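You operate a simulated robot arm through the tools that you are given. There is no shell and no other tool.

You are at the controls of a simulated two-armed robot. One attempt, no reset.

## Task
Hit rig 3's red stop, switch the rig off, then clear the stop.
Fine: heater, stirrer and water tap off; pull the stop out and reset; rig 4 keeps running.
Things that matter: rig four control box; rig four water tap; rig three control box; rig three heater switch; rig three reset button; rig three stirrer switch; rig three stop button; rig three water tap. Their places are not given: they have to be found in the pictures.

The check looks at the end state, three seconds after you hand in, the way a careful person would. Anything else that was tipped, shoved, dropped, spilled or broken makes it a failure.

## Robot
Two 7-joint arms with two-finger parallel grippers on one trunk that stands fixed in place. Base frame: the origin is at the foot of the trunk, x ahead of it, y to its left, z up. Lengths are in m, angles in rad, forces in N, time in s.
The left shoulder is at [0.06, 0.189, 1.253], the right one opposite. With the tool pointing down near the work surface each hand reaches from about 0.1 to 0.64 m from the base axis, measured 20 degrees to its own side. Payload 3.43 kg a hand.
The tool frame of a hand sits at the grasp point between the pads (the TCP): z along the fingers, y along the line on which they close. The tips reach 0.03 m beyond it. The gripper opens to 0.094 m. The fingers are 0.028 m wide and 0.01 m thick; the gripper's body (0.05 by 0.096 m) begins 0.055 m behind the TCP.
Orientation is that of the tool frame in the base frame, as a unit quaternion [x, y, z, w]. With the fingers straight down and closing along the base's y, the tool's x points along the base's -x, its y along +y and its z along -z.

## Interface
- The arms move only by the tool servo_tool. It takes "left_rows", "right_rows" or both (then of equal length, played together; a hand with none holds still); each is one flat list of numbers, 6 for each row, row after row: the shift along the base's x, y, z in m, then the turn, a rotation vector about the base's x, y, z in degrees. In form: [dx, dy, dz, ax, ay, az, dx, dy, dz, ax, ay, az, ...]. A call has 1 to 20 rows; each row shifts and turns the commanded pose from where the row before left it. "left_fingers" and "right_fingers" are, for a hand that has rows, the gripper command, from -1 (fully open) to 1 (shut), values between in proportion, set as the call begins (left out, the last holds). Rows are played at 5 a second. More than 0.05 m and 0.15 rad between two rows, or a gripper value outside its range, and nothing of the call is played. Where a pose cannot be reached the arm comes as near as it can. A force on the tool above 80 N (or 10 N above the force at the start of the call, whichever is more), or a blocked arm, ends the call early, and 0.2 s more pass. Each finger travels about 0.153 m/s and halts on what it meets, pressing with about 21 N; the grip force reading is that of the motor and also rises with nothing between the fingers. The clock runs only during rows and for 0.2 s after the last one: add rows that do not move to give the fingers time. It gives the time, the measured TCP pose, the force on the tool (base axes), the opening and the grip force at its end, in the units of the frame above (readings bear some noise), with the torque about the TCP (base axes, N m) and any sound that the robot's microphone picked up.
- Cameras (640 x 400 px; columns grow to the right, rows downward): "scene" is now at [0.018, -0.0165, 1.8068]; the picture's right is [-0.20, -0.98, 0.00], its down [-0.71, 0.15, -0.69] and it looks along [0.68, -0.14, -0.72] (base axes); focal length 314 px, centre (320, 200). "left" rides on the left gripper at [0.076, -0.014, -0.102] in its tool frame; the picture's right is [0.18, 0.98, 0.00], its down [-0.75, 0.14, -0.64] and it looks along [-0.63, 0.12, 0.77] (tool axes); focal length 243 px, centre (320, 200). "right" rides on the right gripper at [0.076, 0.014, -0.103] in its tool frame; the picture's right is [-0.18, 0.98, 0.00], its down [-0.75, -0.14, -0.64] and it looks along [-0.63, -0.12, 0.77] (tool axes); focal length 243 px, centre (320, 200).
- camera(camera): a new picture of that camera. The clock stands still meanwhile.
- move_column(by): slides the trunk up (or, below 0, down) by that many m; the arms and the scene camera ride with it, the base frame stays. It gives what a move gives, with no picture.
- turn_head(pan, tilt): turns the head with the scene camera to pan (to the left, within 1.501 rad either way) and tilt (down, from -0.506 to 1.204), counted from straight ahead of the robot. It gives what a move gives.
- pixel_to_xyz(camera, pixels): for up to 12 pixels [column, row] of the newest picture of that camera ("zoom" is the newest enlarged one), the place [x, y, z] in the base frame of the surface seen there, good to about 0.002 m. The clock stands still meanwhile.
- close_up(camera, box): a new picture of the part [left, top, right, bottom] of that camera's present view, enlarged. The clock stands still meanwhile.
- finish_job(): hands the job in; it is judged then, once.

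Open the grippers and draw the arms clear of the work before you hand the job in, unless the task says otherwise.

The tools are called after "Emit:" as a command line: name --argument value ..., lists and objects as JSON in quotes. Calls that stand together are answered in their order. servo_tool: Moves the arms, as the interface text tells. Its arguments: {"type":"object","properties":{"left_rows":{"type":"array"},"left_fingers":{"type":"number"},"right_rows":{"type":"array"},"right_fingers":{"type":"number"}},"required":[]} The other tools are called the same way: move_column (by) slides the trunk up or down; turn_head (pan, tilt) turns the head that bears the scene camera; camera (camera) takes a picture; pixel_to_xyz (camera, pixels) gives the place of the surface under pixels of a picture; close_up (camera, box) takes an enlarged picture of a part of a camera's view; finish_job () hands the job in.

At the start:

```text
time_s: 0.0
left_eef_pos: [0.3402, 0.0785, 1.2961]
left_orientation: [0.0, 1.0, 0.0, 0.001]
left_contact_force: [-0.3, -0.3, 0.2]
left_torque: [-0.03, 0.03, 0.02]
left_opening: 0.094
left_finger_force: 0.1
right_eef_pos: [0.3516, -0.216, 1.2952]
right_orientation: [0.0, 1.0, 0.0, 0.0]
right_contact_force: [0.3, -0.2, 0.0]
right_torque: [-0.01, 0.05, 0.01]
right_opening: 0.0936
right_finger_force: 0.1
trunk travel left (down, up): [-0.925, 0.065]
head pan, tilt: [-0.206, 0.808]
```

scene: 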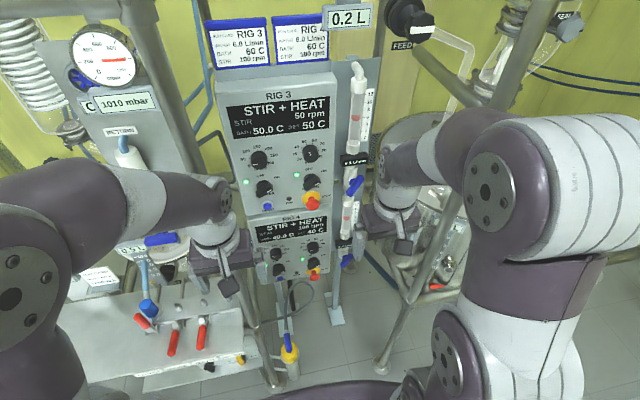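
right: 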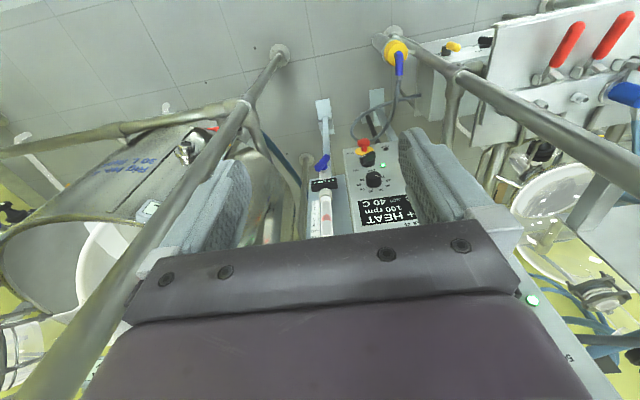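
left: 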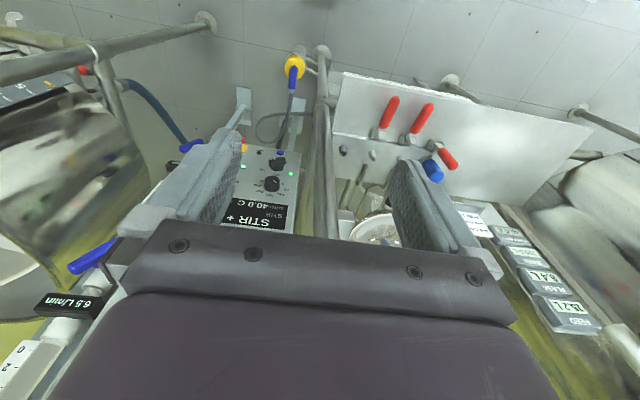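

The scene picture shows rig 3's box around (285,150) and rig 4's box below it around (290,245). I take close-ups of both to read the labels.

Emit:
close_up --camera "scene" --box '[220, 80, 400, 215]'

Emit:
close_up --camera "scene" --box '[230, 190, 380, 300]'

Emit:
close_up --camera "scene" --box '[200, 0, 400, 80]'

```text
2.96 times, centred on (310, 148) of scene
```

zoom: 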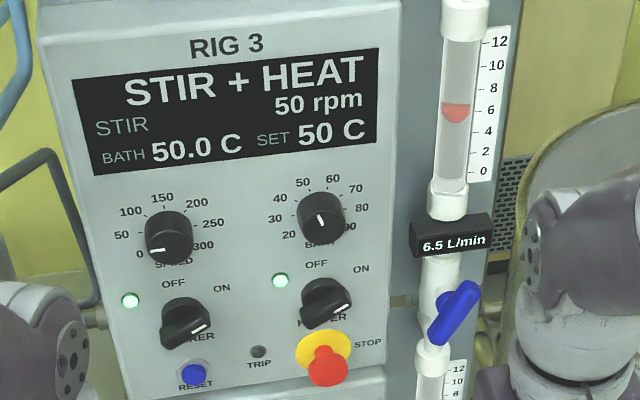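

```text
3.64 times, centred on (305, 245) of scene
```

zoom: 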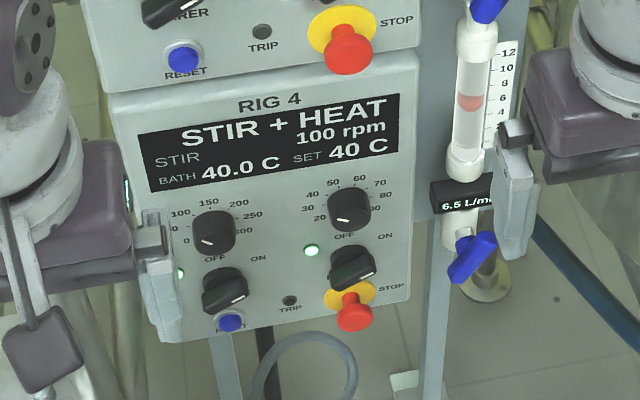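

```text
3.20 times, centred on (300, 40) of scene
```

zoom: 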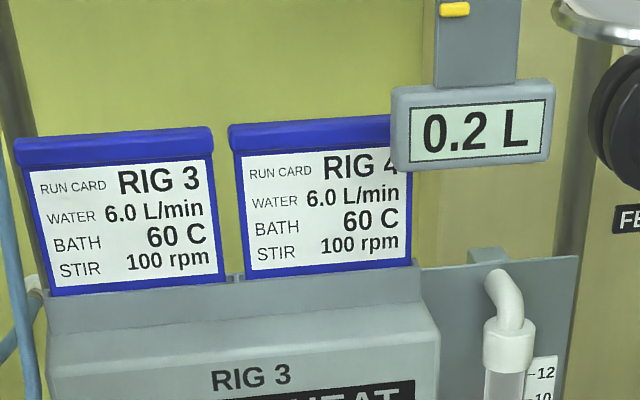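

Rig 3's parts are visible: stirrer switch, heater switch, reset, stop, and a blue tap lever on the flow meter. I take the rig 3 close-up again to get 3D positions.

Emit:
close_up --camera "scene" --box '[220, 80, 400, 215]'

Emit:
pixel_to_xyz --camera "zoom" --pixels '[[100, 60], [365, 30], [130, 380], [380, 200], [185, 320], [325, 295], [325, 365], [193, 374], [455, 310], [440, 340], [470, 290], [258, 351]]'

Emit:
pixel_to_xyz --camera "zoom" --pixels '[[165, 235], [320, 215], [200, 330], [340, 305], [305, 343], [345, 340], [130, 300], [280, 280], [450, 235], [435, 270], [400, 270], [455, 130]]'

```text
2.96 times, centred on (310, 148) of scene
```

zoom: 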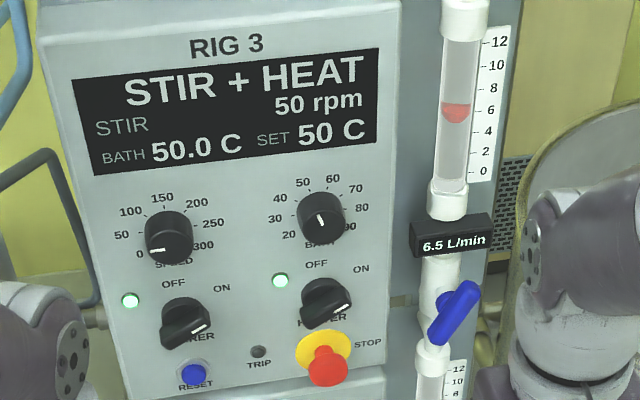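

```text
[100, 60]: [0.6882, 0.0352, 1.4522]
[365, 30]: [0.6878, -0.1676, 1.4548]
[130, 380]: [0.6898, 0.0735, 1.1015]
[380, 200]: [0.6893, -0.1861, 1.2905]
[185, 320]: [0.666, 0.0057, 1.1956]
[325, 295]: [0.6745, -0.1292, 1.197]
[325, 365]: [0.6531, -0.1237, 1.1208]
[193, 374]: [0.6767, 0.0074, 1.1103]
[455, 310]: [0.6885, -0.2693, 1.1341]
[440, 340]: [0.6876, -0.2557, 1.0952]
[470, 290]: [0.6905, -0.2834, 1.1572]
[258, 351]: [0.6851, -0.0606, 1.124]
```

```text
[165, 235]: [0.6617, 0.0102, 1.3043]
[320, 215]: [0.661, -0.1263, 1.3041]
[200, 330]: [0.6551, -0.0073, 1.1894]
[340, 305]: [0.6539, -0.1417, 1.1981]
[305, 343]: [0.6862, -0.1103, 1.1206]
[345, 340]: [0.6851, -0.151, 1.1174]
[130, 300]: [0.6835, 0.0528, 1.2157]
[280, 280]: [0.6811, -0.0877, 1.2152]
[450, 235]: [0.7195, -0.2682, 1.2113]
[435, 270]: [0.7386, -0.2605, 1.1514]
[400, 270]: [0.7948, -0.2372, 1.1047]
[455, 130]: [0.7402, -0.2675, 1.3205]
```

The panel face is the plane x≈0.689, facing me, with stop at about (y −0.125, z 1.115), heater switch (−0.13, 1.195), stirrer (0.005, 1.195) and reset (0.007, 1.11). I take tighter close-ups of the switches, stop and taps to read their angles.

Emit:
close_up --camera "scene" --box '[240, 155, 340, 217]'

Emit:
close_up --camera "scene" --box '[325, 140, 385, 200]'

Emit:
close_up --camera "scene" --box '[325, 215, 385, 275]'

Emit:
camera --camera "left"

```text
6.40 times, centred on (290, 186) of scene
```

zoom: 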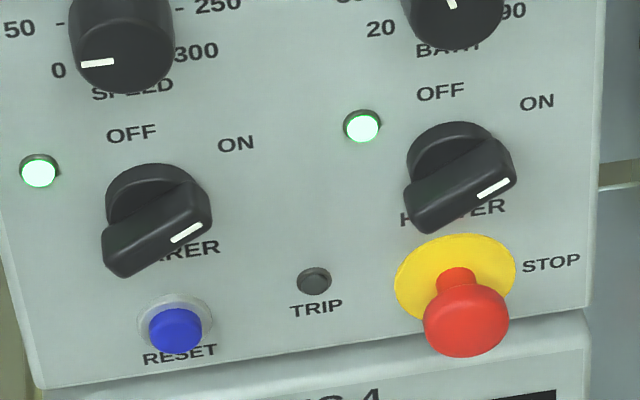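

```text
6.67 times, centred on (355, 170) of scene
```

zoom: 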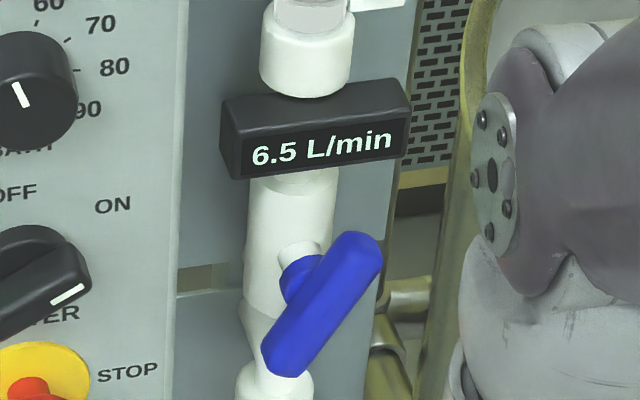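

```text
6.67 times, centred on (355, 245) of scene
```

zoom: 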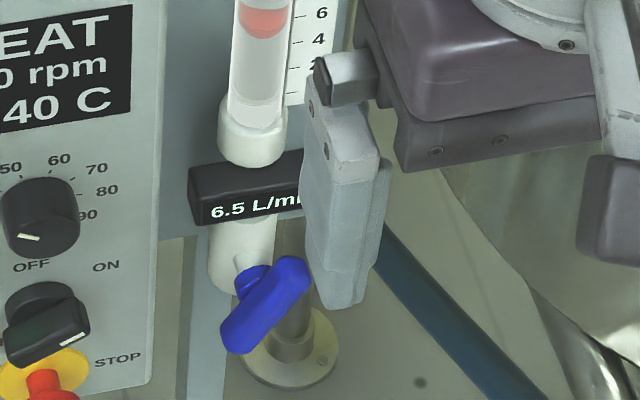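

```text
taken
```

left: 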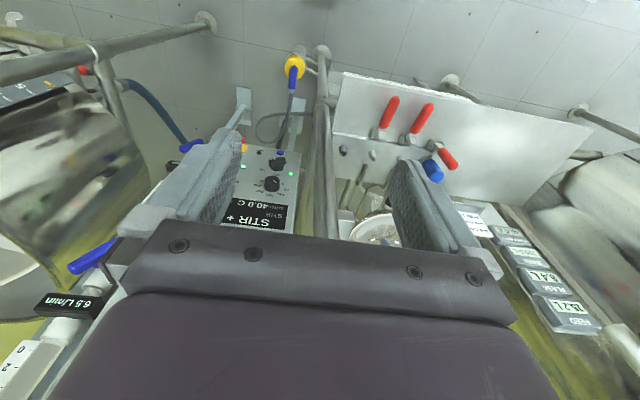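

The switch bars point to ON (white marks at (495,188) and (187,233) in the 6.4x view). I repeat that close-up to convert label and knob pixels into positions.

Emit:
close_up --camera "scene" --box '[240, 155, 340, 217]'

Emit:
pixel_to_xyz --camera "zoom" --pixels '[[440, 91], [537, 102], [131, 134], [237, 143], [480, 195], [508, 181], [172, 241], [200, 226], [425, 228], [510, 170], [118, 270], [207, 215]]'

Emit:
pixel_to_xyz --camera "zoom" --pixels '[[466, 325], [440, 320], [495, 310], [466, 348], [466, 295], [175, 330], [158, 335], [195, 325], [175, 345], [175, 315], [445, 150], [150, 190]]'

Emit:
close_up --camera "scene" --box '[325, 140, 385, 200]'

Emit:
pixel_to_xyz --camera "zoom" --pixels '[[285, 365], [325, 305], [365, 245], [290, 340], [350, 240], [300, 280], [270, 240], [320, 240], [315, 130], [290, 370], [375, 250], [340, 295]]'

```text
6.40 times, centred on (290, 186) of scene
```

zoom: 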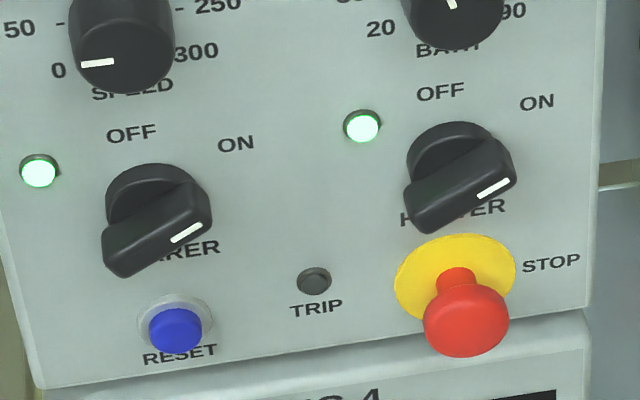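

```text
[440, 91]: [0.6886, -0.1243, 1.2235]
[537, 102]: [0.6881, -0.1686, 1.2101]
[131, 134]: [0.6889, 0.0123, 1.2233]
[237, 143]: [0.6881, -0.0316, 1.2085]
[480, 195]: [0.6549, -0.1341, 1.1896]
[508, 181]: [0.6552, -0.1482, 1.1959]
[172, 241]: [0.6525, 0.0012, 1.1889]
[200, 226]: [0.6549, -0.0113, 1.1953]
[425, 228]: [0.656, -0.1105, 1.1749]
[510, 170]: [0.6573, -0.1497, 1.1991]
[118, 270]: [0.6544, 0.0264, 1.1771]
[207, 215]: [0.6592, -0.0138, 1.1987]
```

```text
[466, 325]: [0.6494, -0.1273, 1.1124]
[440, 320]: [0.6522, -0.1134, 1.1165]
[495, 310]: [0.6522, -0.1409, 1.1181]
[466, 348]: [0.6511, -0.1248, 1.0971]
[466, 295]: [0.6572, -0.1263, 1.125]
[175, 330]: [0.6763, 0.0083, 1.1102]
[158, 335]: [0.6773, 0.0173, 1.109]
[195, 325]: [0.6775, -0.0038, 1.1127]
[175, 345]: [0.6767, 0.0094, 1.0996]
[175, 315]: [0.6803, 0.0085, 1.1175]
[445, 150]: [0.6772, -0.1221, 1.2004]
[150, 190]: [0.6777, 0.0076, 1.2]
```

```text
6.67 times, centred on (355, 170) of scene
```

zoom: 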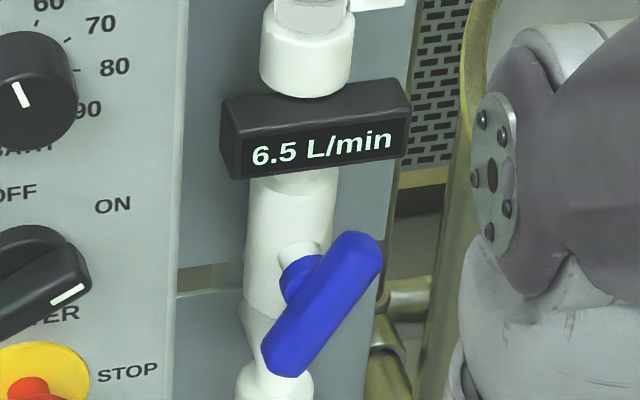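

```text
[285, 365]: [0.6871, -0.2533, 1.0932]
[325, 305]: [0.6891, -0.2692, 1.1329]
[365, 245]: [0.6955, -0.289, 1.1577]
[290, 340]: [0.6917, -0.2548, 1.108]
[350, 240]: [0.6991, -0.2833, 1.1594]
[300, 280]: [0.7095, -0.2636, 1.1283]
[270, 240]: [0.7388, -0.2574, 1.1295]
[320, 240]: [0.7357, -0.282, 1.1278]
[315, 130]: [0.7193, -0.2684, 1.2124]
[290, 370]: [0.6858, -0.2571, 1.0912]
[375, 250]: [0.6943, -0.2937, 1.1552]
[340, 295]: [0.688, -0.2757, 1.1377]
```

Pose summary: OFF is straight up, ON is 60° clockwise for both switches; the tap lever leans 30° clockwise from the pipe. Next I check where the frame posts and other obstacles sit relative to my arms' path.

Emit:
camera --camera "scene"

Emit:
pixel_to_xyz --camera "scene" --pixels '[[525, 40], [505, 90], [430, 255], [400, 320], [385, 365], [150, 30], [175, 90], [200, 150], [255, 320], [270, 375], [440, 80], [105, 55]]'

Emit:
pixel_to_xyz --camera "scene" --pixels '[[410, 20], [350, 15], [395, 140], [130, 155], [75, 130], [30, 60], [455, 240], [415, 280], [150, 305], [200, 330], [240, 30], [300, 30]]'

Emit:
camera --camera "right"

Emit:
pixel_to_xyz --camera "right" --pixels '[[255, 80], [150, 240], [70, 360], [40, 150], [200, 108], [460, 85], [560, 130], [180, 145], [100, 190], [30, 260], [600, 220], [540, 120]]'

```text
taken
```

scene: 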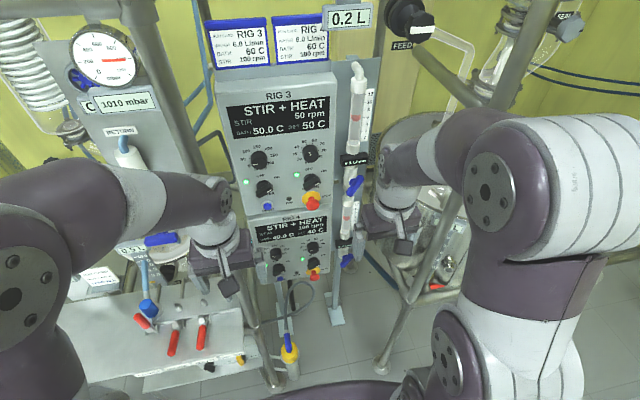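

```text
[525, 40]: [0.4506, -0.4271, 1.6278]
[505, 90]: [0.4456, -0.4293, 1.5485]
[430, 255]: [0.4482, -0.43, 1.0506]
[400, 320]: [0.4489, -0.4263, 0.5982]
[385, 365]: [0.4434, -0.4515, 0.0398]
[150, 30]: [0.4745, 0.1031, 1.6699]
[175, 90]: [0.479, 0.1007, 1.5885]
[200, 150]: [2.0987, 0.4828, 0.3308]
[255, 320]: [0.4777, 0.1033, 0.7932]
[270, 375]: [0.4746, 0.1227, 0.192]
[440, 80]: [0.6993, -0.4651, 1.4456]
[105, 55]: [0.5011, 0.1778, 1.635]
```

```text
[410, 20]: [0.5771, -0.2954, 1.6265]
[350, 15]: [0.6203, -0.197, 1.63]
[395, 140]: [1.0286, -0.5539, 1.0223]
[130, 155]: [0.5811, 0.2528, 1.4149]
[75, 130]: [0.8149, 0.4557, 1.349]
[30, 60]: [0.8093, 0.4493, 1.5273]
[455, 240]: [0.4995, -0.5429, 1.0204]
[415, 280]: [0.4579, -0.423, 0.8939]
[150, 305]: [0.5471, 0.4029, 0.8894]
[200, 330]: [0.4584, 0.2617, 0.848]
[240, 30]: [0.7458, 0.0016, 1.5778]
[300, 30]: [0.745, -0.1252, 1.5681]
```

```text
taken
```

right: 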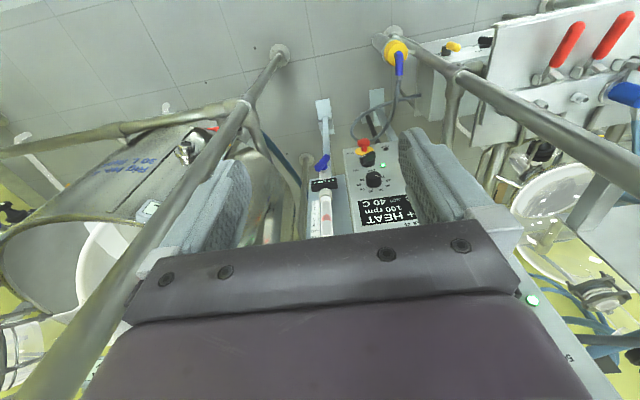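

```text
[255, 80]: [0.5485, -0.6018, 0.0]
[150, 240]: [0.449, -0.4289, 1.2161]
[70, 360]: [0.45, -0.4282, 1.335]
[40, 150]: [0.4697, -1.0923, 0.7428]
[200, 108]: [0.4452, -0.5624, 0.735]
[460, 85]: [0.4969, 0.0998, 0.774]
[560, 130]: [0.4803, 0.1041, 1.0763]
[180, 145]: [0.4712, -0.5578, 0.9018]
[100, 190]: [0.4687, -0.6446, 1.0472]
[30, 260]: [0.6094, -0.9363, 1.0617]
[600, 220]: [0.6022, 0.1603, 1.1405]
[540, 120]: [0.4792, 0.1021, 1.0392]
```

The vertical posts stand at about (0.46, −0.43) and (0.49, 0.105), leaving a gap for the right arm. I sample the arm surfaces to learn where elbow and wrist are, and the edges of the left post.

Emit:
pixel_to_xyz --camera "scene" --pixels '[[490, 190], [430, 150], [395, 165], [400, 200], [385, 235], [440, 355], [560, 150], [620, 150], [550, 290], [30, 200], [170, 200], [215, 240]]'

Emit:
pixel_to_xyz --camera "scene" --pixels '[[160, 30], [140, 30], [186, 90], [165, 90], [262, 330], [250, 330], [254, 300], [220, 150], [190, 165], [203, 170], [215, 275], [260, 275]]'

```text
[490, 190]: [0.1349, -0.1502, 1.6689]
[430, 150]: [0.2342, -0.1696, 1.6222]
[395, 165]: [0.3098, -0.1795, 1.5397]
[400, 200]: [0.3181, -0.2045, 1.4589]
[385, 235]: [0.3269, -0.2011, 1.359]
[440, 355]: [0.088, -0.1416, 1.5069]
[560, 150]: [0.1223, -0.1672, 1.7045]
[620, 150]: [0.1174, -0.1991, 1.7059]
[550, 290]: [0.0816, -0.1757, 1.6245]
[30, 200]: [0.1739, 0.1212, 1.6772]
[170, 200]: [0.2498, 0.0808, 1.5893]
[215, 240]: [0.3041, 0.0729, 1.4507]
```

```text
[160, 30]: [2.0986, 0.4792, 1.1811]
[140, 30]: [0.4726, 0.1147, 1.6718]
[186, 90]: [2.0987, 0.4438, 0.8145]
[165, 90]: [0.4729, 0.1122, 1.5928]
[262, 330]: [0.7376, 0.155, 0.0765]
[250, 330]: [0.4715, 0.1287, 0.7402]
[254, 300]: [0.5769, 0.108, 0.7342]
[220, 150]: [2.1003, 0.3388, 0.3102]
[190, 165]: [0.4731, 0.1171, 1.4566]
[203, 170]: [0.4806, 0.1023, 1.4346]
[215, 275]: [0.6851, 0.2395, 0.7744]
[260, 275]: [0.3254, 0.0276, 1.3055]
```

The elbows are up and the hands hang down at x≈0.34; the right arm will work through the gap. First I slide the left arm outward (+y) so it is clear of the right arm's workspace.

Emit:
servo_tool --left_rows '[0, 0.02, 0, 0, 0, 0, -0.005, 0.02, 0, 0, 0, 0, -0.005, 0.02, 0, 0, 0, 0, -0.005, 0.02, 0, 0, 0, 0, -0.005, 0.02, 0, 0, 0, 0, -0.005, 0.02, 0, 0, 0, 0, -0.005, 0.02, 0, 0, 0, 0]'

```text
time_s: 1.6
left_eef_pos: [0.3088, 0.2195, 1.2947]
left_orientation: [0.0, 1.0, 0.001, 0.0]
left_contact_force: [-0.6, 0.1, -0.6]
left_torque: [0.01, -0.01, 0.03]
left_opening: 0.094
left_finger_force: 0.0
right_eef_pos: [0.3523, -0.2148, 1.2957]
right_orientation: [0.0, 1.0, 0.0, 0.0]
right_contact_force: [0.3, 0.7, -0.2]
right_torque: [0.0, 0.0, -0.02]
right_opening: 0.0939
right_finger_force: 0.0
trunk travel left (down, up): [-0.925, 0.065]
head pan, tilt: [-0.206, 0.808]
```

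The left arm is at y 0.22, clear. Now I begin pitching the right hand forward (fingers toward +x) while moving it ahead and closing its fingers, half-way first.

Emit:
servo_tool --right_rows '[0.015, 0.007, 0, 0, -7.5, 0, 0.015, 0.007, 0, 0, -7.5, 0, 0.015, 0.007, 0, 0, -7.5, 0, 0.015, 0.007, 0, 0, -7.5, 0, 0.015, 0.007, 0, 0, -7.5, 0, 0.015, 0.007, 0, 0, -7.5, 0]' --right_fingers 1

Emit:
camera --camera "scene"

```text
time_s: 3.0
left_eef_pos: [0.3101, 0.2186, 1.2966]
left_orientation: [0.0, 1.0, -0.001, 0.001]
left_contact_force: [-0.2, -0.1, 0.2]
left_torque: [-0.01, -0.01, 0.02]
left_opening: 0.0939
left_finger_force: 0.0
right_eef_pos: [0.4277, -0.1809, 1.2967]
right_orientation: [0.003, 0.946, -0.005, 0.324]
right_contact_force: [-0.1, -0.1, 0.1]
right_torque: [0.01, -0.01, 0.03]
right_opening: 0.0
right_finger_force: 21.4
right hand out of reach, approached as far as the arm can: row 6
trunk travel left (down, up): [-0.925, 0.065]
head pan, tilt: [-0.206, 0.808]
```

```text
taken
```

scene: 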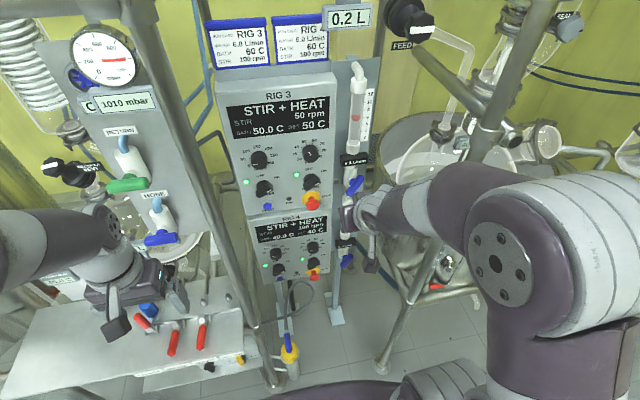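

Row 6 stopped near 38° pitch, maybe at a wrist limit. I probe by moving the hand forward and slightly down without turning, to see whether the commanded pose follows.

Emit:
servo_tool --right_rows '[0.02, 0, 0, 0, 0, 0, 0.02, 0, 0, 0, 0, 0, 0.02, 0, 0, 0, 0, 0]'

Emit:
camera --camera "right"

```text
time_s: 3.8
left_eef_pos: [0.3117, 0.2183, 1.2955]
left_orientation: [0.0, 1.0, -0.001, 0.001]
left_contact_force: [-0.2, 0.8, 0.0]
left_torque: [-0.01, 0.02, 0.01]
left_opening: 0.094
left_finger_force: 0.1
right_eef_pos: [0.4879, -0.1812, 1.2952]
right_orientation: [0.002, 0.946, -0.005, 0.323]
right_contact_force: [0.1, 1.0, -0.3]
right_torque: [-0.01, 0.0, 0.0]
right_opening: 0.0
right_finger_force: 21.6
trunk travel left (down, up): [-0.925, 0.065]
head pan, tilt: [-0.206, 0.808]
```

```text
taken
```

right: 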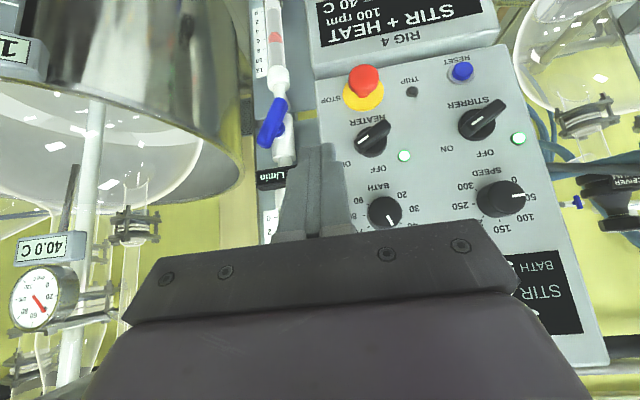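

Moving forward worked and the command was clamped to the reached pose. Now I pitch further in small steps at this more forward place.

Emit:
servo_tool --right_rows '[0, 0, 0, 0, -5, 0, 0, 0, 0, 0, -5, 0, 0, 0, 0, 0, -5, 0, 0, 0, 0, 0, -5, 0]'

```text
time_s: 4.8
left_eef_pos: [0.3091, 0.2183, 1.2963]
left_orientation: [0.0, 1.0, 0.0, 0.001]
left_contact_force: [-0.5, 0.6, 0.1]
left_torque: [0.0, -0.05, 0.02]
left_opening: 0.0942
left_finger_force: 0.1
right_eef_pos: [0.4853, -0.1691, 1.2935]
right_orientation: [-0.011, 0.893, 0.028, 0.45]
right_contact_force: [0.8, 0.2, 0.0]
right_torque: [0.02, 0.01, -0.01]
right_opening: 0.0
right_finger_force: 21.1
right hand out of reach, approached as far as the arm can: row 2, 3
trunk travel left (down, up): [-0.925, 0.065]
head pan, tilt: [-0.206, 0.808]
```

Pitch has advanced to about 53°, so this looks like a singular region being passed rather than a hard stop. I continue pitching with some forward and downward travel.

Emit:
servo_tool --right_rows '[0.005, 0, 0, 0, -5, 0, 0.005, 0, 0, 0, -5, 0, 0.005, 0, 0, 0, -5, 0, 0.005, 0, 0, 0, -5, 0]'

Emit:
camera --camera "scene"

```text
time_s: 5.8
left_eef_pos: [0.3094, 0.2186, 1.2943]
left_orientation: [0.0, 1.0, 0.0, 0.001]
left_contact_force: [-0.5, 0.0, 0.2]
left_torque: [0.0, 0.04, -0.01]
left_opening: 0.094
left_finger_force: 0.0
right_eef_pos: [0.5079, -0.1667, 1.2927]
right_orientation: [-0.015, 0.801, 0.026, 0.598]
right_contact_force: [-0.1, 0.3, 0.2]
right_torque: [0.01, 0.0, -0.01]
right_opening: 0.0
right_finger_force: 20.8
trunk travel left (down, up): [-0.925, 0.065]
head pan, tilt: [-0.206, 0.808]
```

```text
taken
```

scene: 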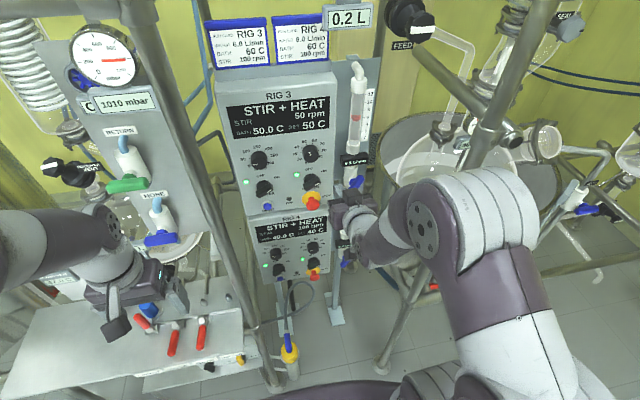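

Pitch is now 73° and the arm settled with a low elbow, leaving the panel well in view. I finish to a level forward-pointing hand and shift y toward the stop, moving down gradually.

Emit:
servo_tool --right_rows '[0, 0.01, -0.01, -0.3, -5.5, -1.1, 0, 0.01, -0.01, -0.3, -5.5, -1.1, 0, 0.01, -0.01, -0.3, -5.5, -1.1, 0, 0.01, -0.02, 0, 0, 0, 0, 0, -0.02, 0, 0, 0, 0, 0, -0.02, 0, 0, 0]'

Emit:
camera --camera "scene"

Emit:
camera --camera "right"

```text
time_s: 7.2
left_eef_pos: [0.3108, 0.2189, 1.2957]
left_orientation: [0.0, 1.0, 0.0, 0.001]
left_contact_force: [-0.1, -0.4, 0.0]
left_torque: [-0.02, 0.01, -0.01]
left_opening: 0.0942
left_finger_force: 0.0
right_eef_pos: [0.5074, -0.1273, 1.2041]
right_orientation: [0.001, 0.708, -0.001, 0.706]
right_contact_force: [-1.0, 0.3, 0.6]
right_torque: [-0.03, -0.02, -0.01]
right_opening: 0.0
right_finger_force: 21.2
trunk travel left (down, up): [-0.925, 0.065]
head pan, tilt: [-0.206, 0.808]
```

```text
taken
```

scene: 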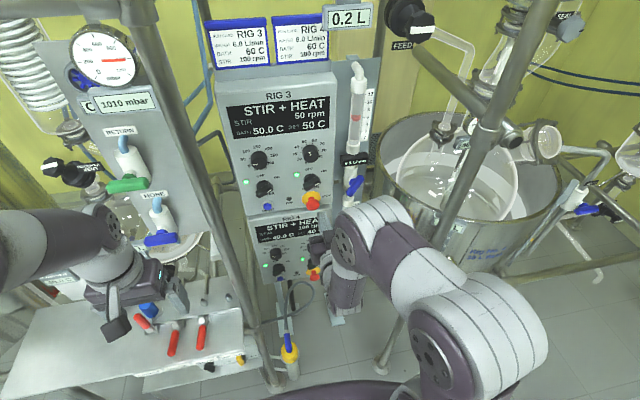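

```text
taken
```

right: 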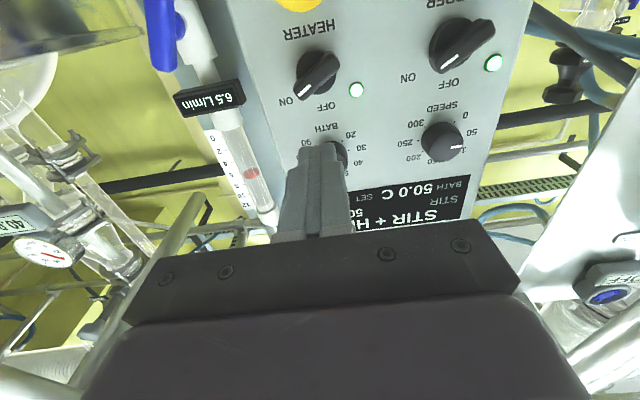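

The hand is level at (0.507, −0.127, 1.204). I take a close-up to pin down the stop's centre before pressing.

Emit:
close_up --camera "scene" --box '[240, 155, 340, 217]'

Emit:
pixel_to_xyz --camera "zoom" --pixels '[[457, 237], [399, 285], [513, 265], [420, 250], [500, 245], [405, 305], [427, 330], [505, 320], [466, 338], [466, 353], [456, 272], [445, 275]]'

Emit:
close_up --camera "right" --box '[230, 0, 400, 106]'

```text
6.40 times, centred on (290, 186) of scene
```

zoom: 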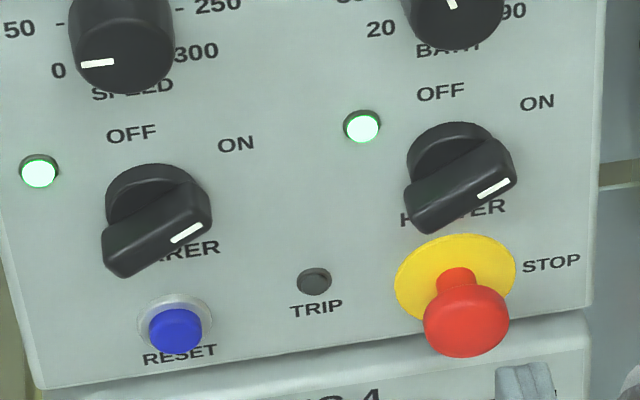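

```text
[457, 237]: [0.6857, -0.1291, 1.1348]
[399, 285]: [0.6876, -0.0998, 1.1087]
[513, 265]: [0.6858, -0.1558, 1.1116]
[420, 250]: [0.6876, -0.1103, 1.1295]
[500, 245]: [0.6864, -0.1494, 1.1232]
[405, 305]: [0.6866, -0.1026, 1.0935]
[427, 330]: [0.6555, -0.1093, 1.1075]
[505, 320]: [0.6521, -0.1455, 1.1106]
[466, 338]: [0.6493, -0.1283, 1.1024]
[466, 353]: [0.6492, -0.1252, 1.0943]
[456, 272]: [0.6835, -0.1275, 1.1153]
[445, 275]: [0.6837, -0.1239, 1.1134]
```

```text
3.76 times, centred on (315, 53) of right
```

zoom: 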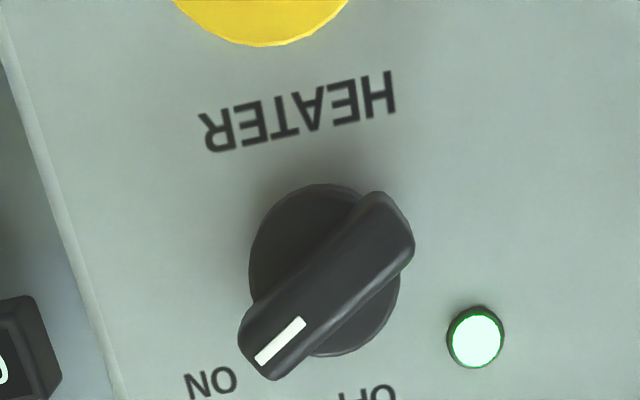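

The stop axis is at y≈−0.1275, z≈1.107 (ring edges y −0.100/−0.156, top z 1.135), head front at x≈0.649. I lower the hand to that height and advance to just short of the head.

Emit:
servo_tool --right_rows '[0, 0, -0.025, 0, 0, 0, 0, 0, -0.025, 0, 0, 0, 0, 0, -0.025, 0, 0, 0, 0, 0, -0.022, 0, 0, 0, 0.03, 0, 0, 0, 0, 0, 0.03, 0, 0, 0, 0, 0, 0.03, 0, 0, 0, 0, 0, 0, 0, 0, 0, 0, 0]' --right_fingers 1

Emit:
camera --camera "scene"

Emit:
camera --camera "right"

```text
time_s: 9.0
left_eef_pos: [0.3098, 0.2181, 1.2958]
left_orientation: [0.0, 1.0, 0.001, 0.0]
left_contact_force: [0.2, 0.2, 0.2]
left_torque: [-0.01, 0.02, -0.02]
left_opening: 0.0937
left_finger_force: 0.0
right_eef_pos: [0.5984, -0.1267, 1.1067]
right_orientation: [0.0, 0.708, -0.001, 0.707]
right_contact_force: [1.1, 0.1, -0.5]
right_torque: [0.0, 0.01, 0.02]
right_opening: 0.0002
right_finger_force: 21.1
trunk travel left (down, up): [-0.925, 0.065]
head pan, tilt: [-0.206, 0.808]
```

```text
taken
```

scene: 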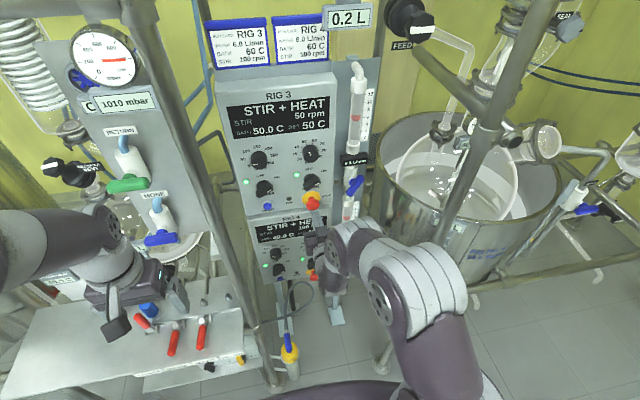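

```text
taken
```

right: 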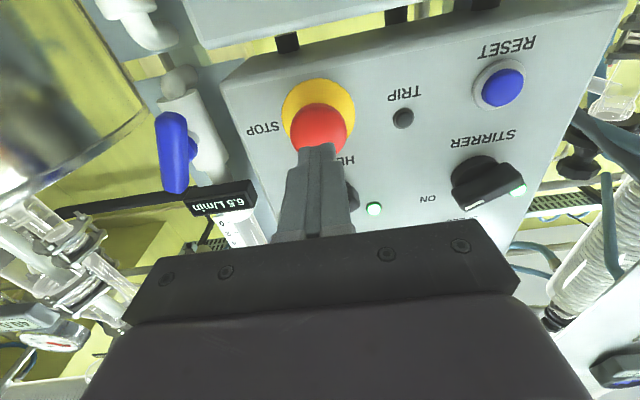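

The fingertips line up with the red head at (322,125) in the right picture. I push forward in small steps to press the stop, watching force and sound.

Emit:
servo_tool --right_rows '[0.01, -0.0005, 0, 0, 0, 0, 0.008, 0, 0, 0, 0, 0, 0.003, 0, 0, 0, 0, 0, 0.003, 0, 0, 0, 0, 0, 0.003, 0, 0, 0, 0, 0, 0, 0, 0, 0, 0, 0]'

Emit:
close_up --camera "scene" --box '[220, 80, 400, 215]'

```text
time_s: 10.4
left_eef_pos: [0.3107, 0.2194, 1.2954]
left_orientation: [0.001, 1.0, 0.0, 0.001]
left_contact_force: [0.5, 0.1, -0.5]
left_torque: [-0.01, 0.02, -0.02]
left_opening: 0.0941
left_finger_force: 0.1
right_eef_pos: [0.6259, -0.1277, 1.1071]
right_orientation: [0.0, 0.707, -0.001, 0.707]
right_contact_force: [0.6, -0.6, 0.2]
right_torque: [0.0, -0.01, 0.02]
right_opening: 0.0
right_finger_force: 21.0
trunk travel left (down, up): [-0.925, 0.065]
head pan, tilt: [-0.206, 0.808]
```

```text
2.96 times, centred on (310, 148) of scene
```

zoom: 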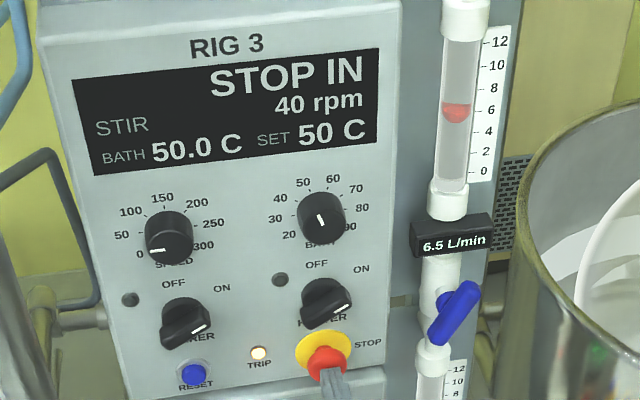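

Display reads "STOP IN", TRIP is lit and both lamps are out: the stop is pressed and force is back to ~0. I back off, rise to the heater switch height and roll the hand +60° so the fingers straddle the bar, opening to about 5 cm.

Emit:
servo_tool --right_rows '[-0.02, 0, 0, 0, 0, 0, -0.02, 0, 0, 0, 0, 0, -0.02, 0, 0, 0, 0, 0, -0.01, 0, 0.02, 7.5, 0, 0, 0, 0, 0.02, 7.5, 0, 0, 0, 0, 0.02, 7.5, 0, 0, 0, 0, 0.02, 7.5, 0, 0, 0, 0, 0, 7.5, 0, 0, 0, 0, 0, 7.5, 0, 0, 0, 0, 0, 7.5, 0, 0, 0, 0, 0, 7.5, 0, 0]'

Emit:
camera --camera "scene"

Emit:
camera --camera "right"

```text
time_s: 12.8
left_eef_pos: [0.3101, 0.2196, 1.2957]
left_orientation: [0.0, 1.0, -0.001, 0.0]
left_contact_force: [0.0, -0.4, 0.4]
left_torque: [0.03, 0.0, 0.01]
left_opening: 0.0939
left_finger_force: 0.0
right_eef_pos: [0.5547, -0.1288, 1.186]
right_orientation: [0.353, 0.613, 0.354, 0.612]
right_contact_force: [0.4, -0.2, -0.3]
right_torque: [-0.03, -0.06, -0.02]
right_opening: 0.0
right_finger_force: 21.3
trunk travel left (down, up): [-0.925, 0.065]
head pan, tilt: [-0.206, 0.808]
```

```text
taken
```

scene: 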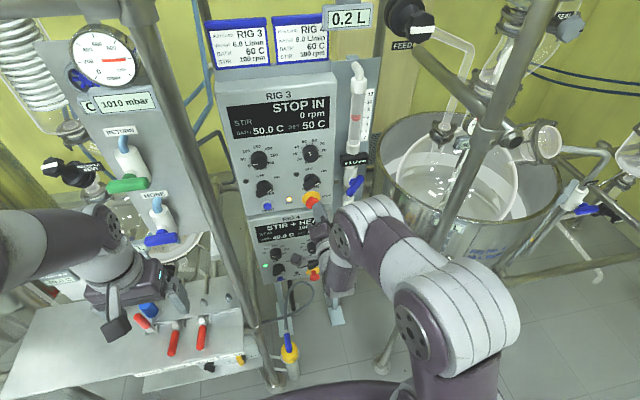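

```text
taken
```

right: 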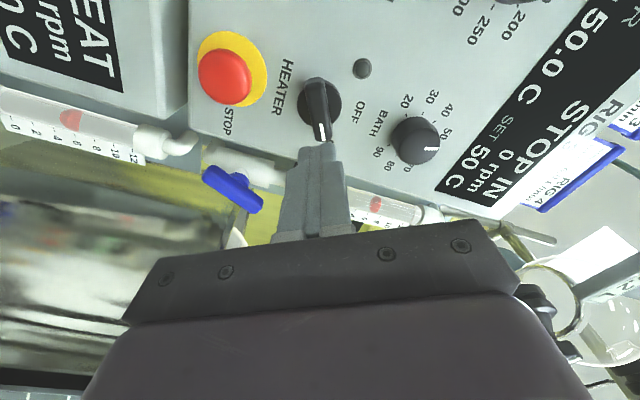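

The bar now runs along the picture's vertical at (320,110), as wanted. I take a close-up to measure its ends, width and depth.

Emit:
close_up --camera "right" --box '[180, 20, 400, 158]'

Emit:
pixel_to_xyz --camera "zoom" --pixels '[[395, 190], [400, 260], [415, 310], [425, 345], [385, 250], [440, 250], [410, 180], [385, 300], [440, 300], [405, 230], [360, 240], [460, 240]]'

```text
2.90 times, centred on (290, 89) of right
```

zoom: 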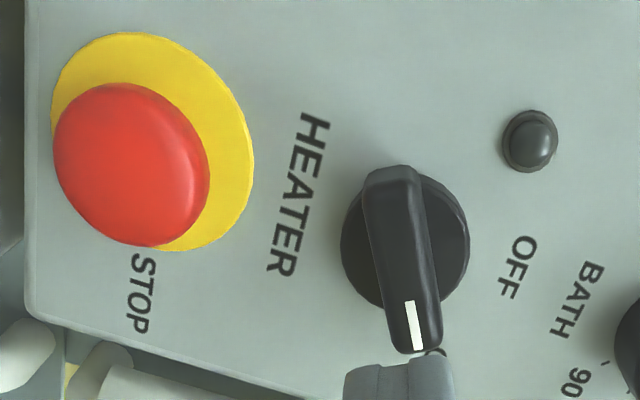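

```text
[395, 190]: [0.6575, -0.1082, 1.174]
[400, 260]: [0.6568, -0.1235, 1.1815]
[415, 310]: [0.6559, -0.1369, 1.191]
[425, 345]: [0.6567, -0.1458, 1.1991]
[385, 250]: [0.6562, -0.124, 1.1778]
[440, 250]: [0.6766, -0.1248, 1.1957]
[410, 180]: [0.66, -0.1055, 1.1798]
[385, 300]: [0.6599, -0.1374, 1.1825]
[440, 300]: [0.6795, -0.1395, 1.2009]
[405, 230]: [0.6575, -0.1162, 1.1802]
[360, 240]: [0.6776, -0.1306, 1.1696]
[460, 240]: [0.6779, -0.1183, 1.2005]
```

The bar's centre is about (y −0.128, z 1.186), front x 0.656, disk at x 0.677; the TCP is already on that axis. I open to ~5 cm and advance so the tips reach x≈0.673.

Emit:
servo_tool --right_rows '[0.01, 0, 0, 0, 0, 0, 0.02, 0, 0, 0, 0, 0, 0.02, 0, 0, 0, 0, 0, 0.02, 0, 0, 0, 0, 0, 0.01, 0, 0, 0, 0, 0, 0.008, 0, 0, 0, 0, 0, 0, 0, 0, 0, 0, 0]' --right_fingers -0.06

Emit:
close_up --camera "scene" --box '[240, 140, 360, 217]'

Emit:
camera --camera "right"

```text
time_s: 14.4
left_eef_pos: [0.3107, 0.2203, 1.2949]
left_orientation: [0.0, 1.0, 0.0, 0.001]
left_contact_force: [0.8, 0.6, -0.2]
left_torque: [0.02, 0.02, 0.01]
left_opening: 0.094
left_finger_force: 0.1
right_eef_pos: [0.6419, -0.1278, 1.1866]
right_orientation: [0.354, 0.613, 0.354, 0.612]
right_contact_force: [0.1, -0.5, -0.2]
right_torque: [0.0, 0.01, 0.0]
right_opening: 0.0498
right_finger_force: 0.1
trunk travel left (down, up): [-0.925, 0.065]
head pan, tilt: [-0.206, 0.808]
```

```text
5.19 times, centred on (300, 178) of scene
```

zoom: 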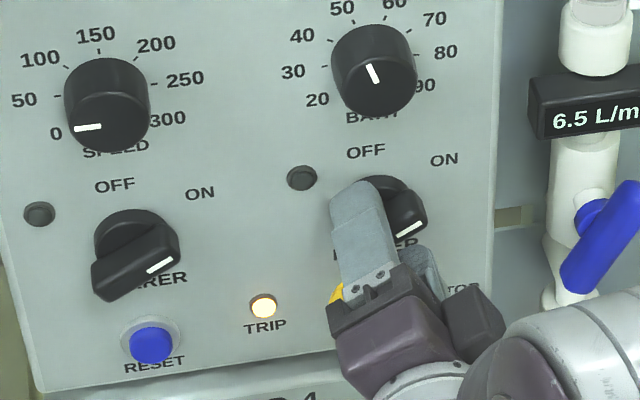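

```text
taken
```

right: 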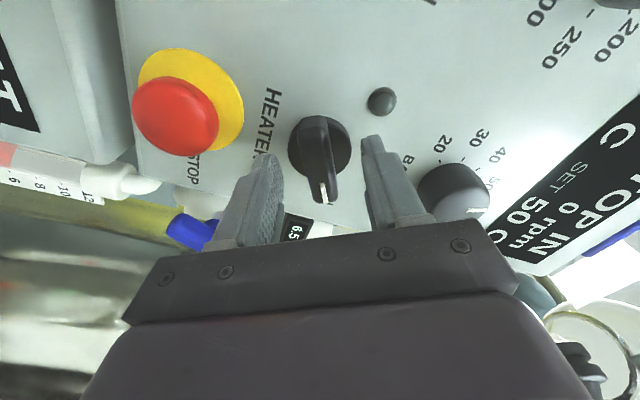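

The fingers straddle the heater bar at (320,150). I close the grip on it.

Emit:
servo_tool --right_rows '[0, 0, 0, 0, 0, 0, 0, 0, 0, 0, 0, 0, 0, 0, 0, 0, 0, 0]' --right_fingers 1

Emit:
camera --camera "right"

```text
time_s: 15.2
left_eef_pos: [0.31, 0.2191, 1.295]
left_orientation: [0.0, 1.0, 0.0, 0.0]
left_contact_force: [0.2, 0.0, 0.4]
left_torque: [0.01, -0.01, 0.03]
left_opening: 0.0943
left_finger_force: 0.0
right_eef_pos: [0.6422, -0.1276, 1.1868]
right_orientation: [0.353, 0.613, 0.355, 0.612]
right_contact_force: [-0.1, -0.9, -1.6]
right_torque: [-0.02, -0.21, -0.32]
right_opening: 0.0171
right_finger_force: 45.0
trunk travel left (down, up): [-0.925, 0.065]
head pan, tilt: [-0.206, 0.808]
```

```text
taken
```

right: 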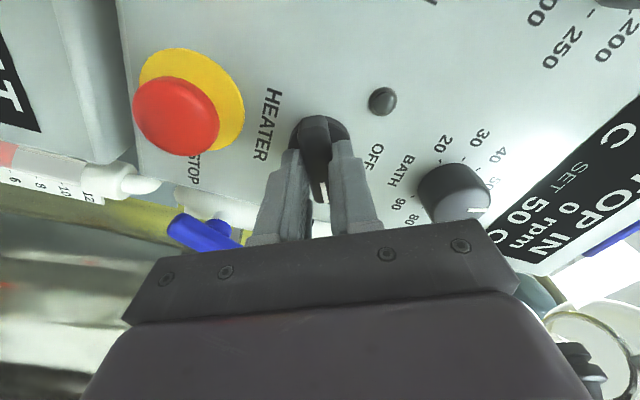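

The bar is gripped (opening 0.017, small side force). I turn the hand −60° about the panel normal to bring the bar to OFF.

Emit:
servo_tool --right_rows '[0, 0, 0, -7.5, 0, 0, 0, 0, 0, -7.5, 0, 0, 0, 0, 0, -7.5, 0, 0, 0, 0, 0, -7.5, 0, 0, 0, 0, 0, -7.5, 0, 0, 0, 0, 0, -7.5, 0, 0, 0, 0, 0, -7.5, 0, 0, 0, 0, 0, -7.5, 0, 0]'

Emit:
camera --camera "right"

Emit:
close_up --camera "scene" --box '[240, 140, 360, 217]'

```text
time_s: 17.0
left_eef_pos: [0.3084, 0.2188, 1.2955]
left_orientation: [0.0, 1.0, 0.0, 0.0]
left_contact_force: [0.5, 0.3, 0.8]
left_torque: [0.04, -0.01, 0.02]
left_opening: 0.0939
left_finger_force: 0.2
right_eef_pos: [0.6405, -0.1278, 1.1851]
right_orientation: [0.0, 0.709, -0.002, 0.706]
right_contact_force: [-5.3, -1.9, -7.5]
right_torque: [0.1, -0.03, -0.05]
right_opening: 0.0171
right_finger_force: 45.0
trunk travel left (down, up): [-0.925, 0.065]
head pan, tilt: [-0.206, 0.808]
```

```text
taken
```

right: 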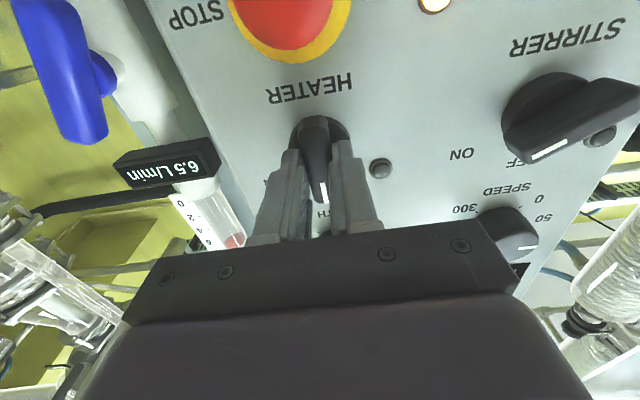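

```text
5.19 times, centred on (300, 178) of scene
```

zoom: 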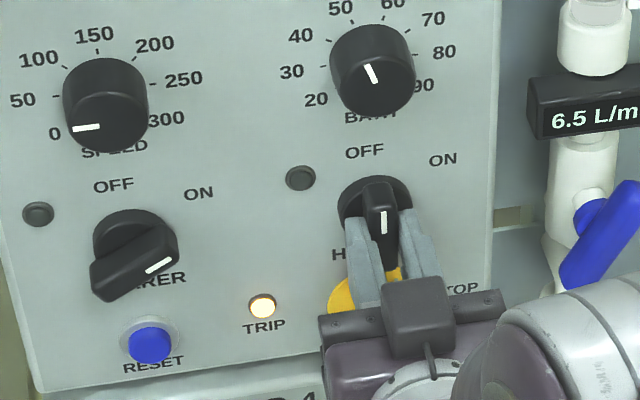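

The heater bar is upright at OFF (white mark at (383,222) points straight up). I open the fingers and back straight out.

Emit:
servo_tool --right_rows '[0, 0, 0, 0, 0, 0, 0, 0, 0, 0, 0, 0, -0.01, 0, 0, 0, 0, 0, -0.02, 0, 0, 0, 0, 0, -0.02, 0, 0, 0, 0, 0, -0.02, 0, 0, 0, 0, 0, -0.01, 0, 0, 0, 0, 0]' --right_fingers -0.06

Emit:
close_up --camera "scene" --box '[220, 80, 400, 215]'

Emit:
close_up --camera "right" --box '[180, 0, 640, 250]'

```text
time_s: 18.6
left_eef_pos: [0.3102, 0.2199, 1.2962]
left_orientation: [0.0, 1.0, 0.0, 0.0]
left_contact_force: [0.2, 0.0, 0.3]
left_torque: [0.0, 0.01, 0.01]
left_opening: 0.0942
left_finger_force: 0.0
right_eef_pos: [0.5622, -0.1275, 1.1876]
right_orientation: [0.0, 0.708, -0.001, 0.706]
right_contact_force: [-1.1, 0.1, 0.5]
right_torque: [-0.01, 0.02, 0.03]
right_opening: 0.0498
right_finger_force: 0.2
trunk travel left (down, up): [-0.925, 0.065]
head pan, tilt: [-0.206, 0.808]
```

```text
2.96 times, centred on (310, 148) of scene
```

zoom: 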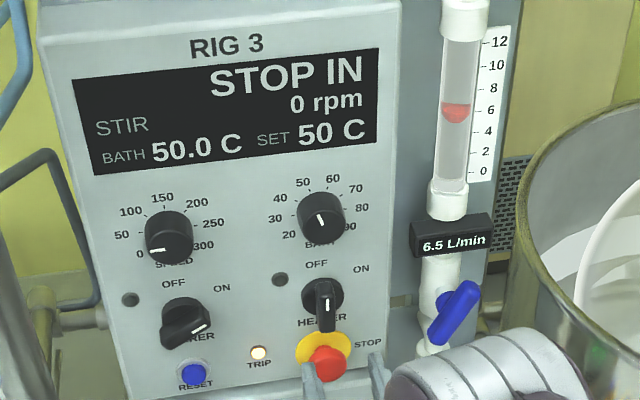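

```text
1.39 times, centred on (410, 125) of right
```

zoom: 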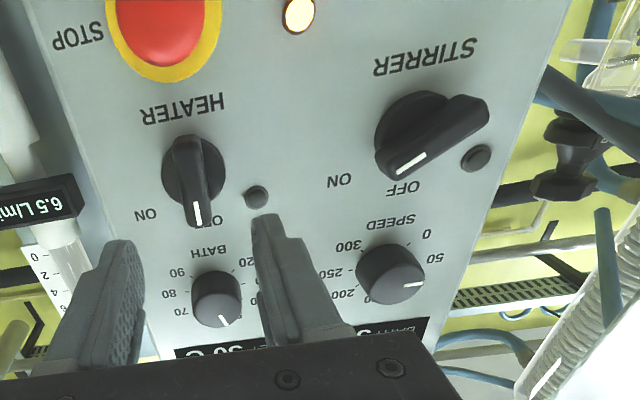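

Heater reads OFF. Now I move left to the stirrer switch at y≈0.0075 with a 30° roll (keeps the wrist camera away from the left post) and the fingers open ~6 cm.

Emit:
servo_tool --right_rows '[0, 0.0193, 0, 0, 0, 0, 0, 0.0193, 0, 0, 0, 0, 0, 0.0193, 0, 0, 0, 0, 0, 0.0193, 0, 7.5, 0, 0, 0, 0.0193, 0, 7.5, 0, 0, 0, 0.0193, 0, 7.5, 0, 0, 0, 0.0192, 0, 7.5, 0, 0, 0, 0, 0, 0, 0, 0]' --right_fingers -0.2

Emit:
camera --camera "scene"

Emit:
camera --camera "right"

```text
time_s: 20.4
left_eef_pos: [0.3083, 0.2176, 1.2959]
left_orientation: [0.0, 1.0, 0.0, 0.0]
left_contact_force: [-0.2, 0.1, -0.2]
left_torque: [0.0, 0.03, -0.01]
left_opening: 0.0942
left_finger_force: 0.0
right_eef_pos: [0.5621, 0.0072, 1.187]
right_orientation: [0.182, 0.683, 0.185, 0.682]
right_contact_force: [0.4, 0.3, -0.5]
right_torque: [0.0, 0.01, 0.02]
right_opening: 0.0561
right_finger_force: 0.1
trunk travel left (down, up): [-0.925, 0.065]
head pan, tilt: [-0.206, 0.808]
```

```text
taken
```

scene: 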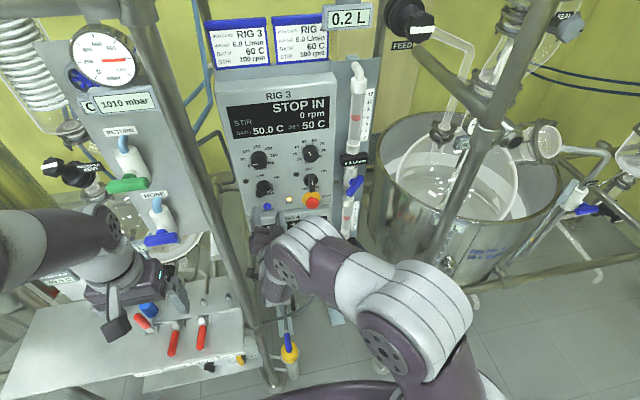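

```text
taken
```

right: 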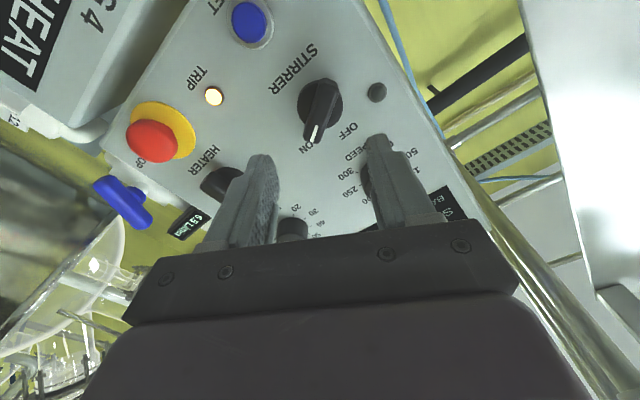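

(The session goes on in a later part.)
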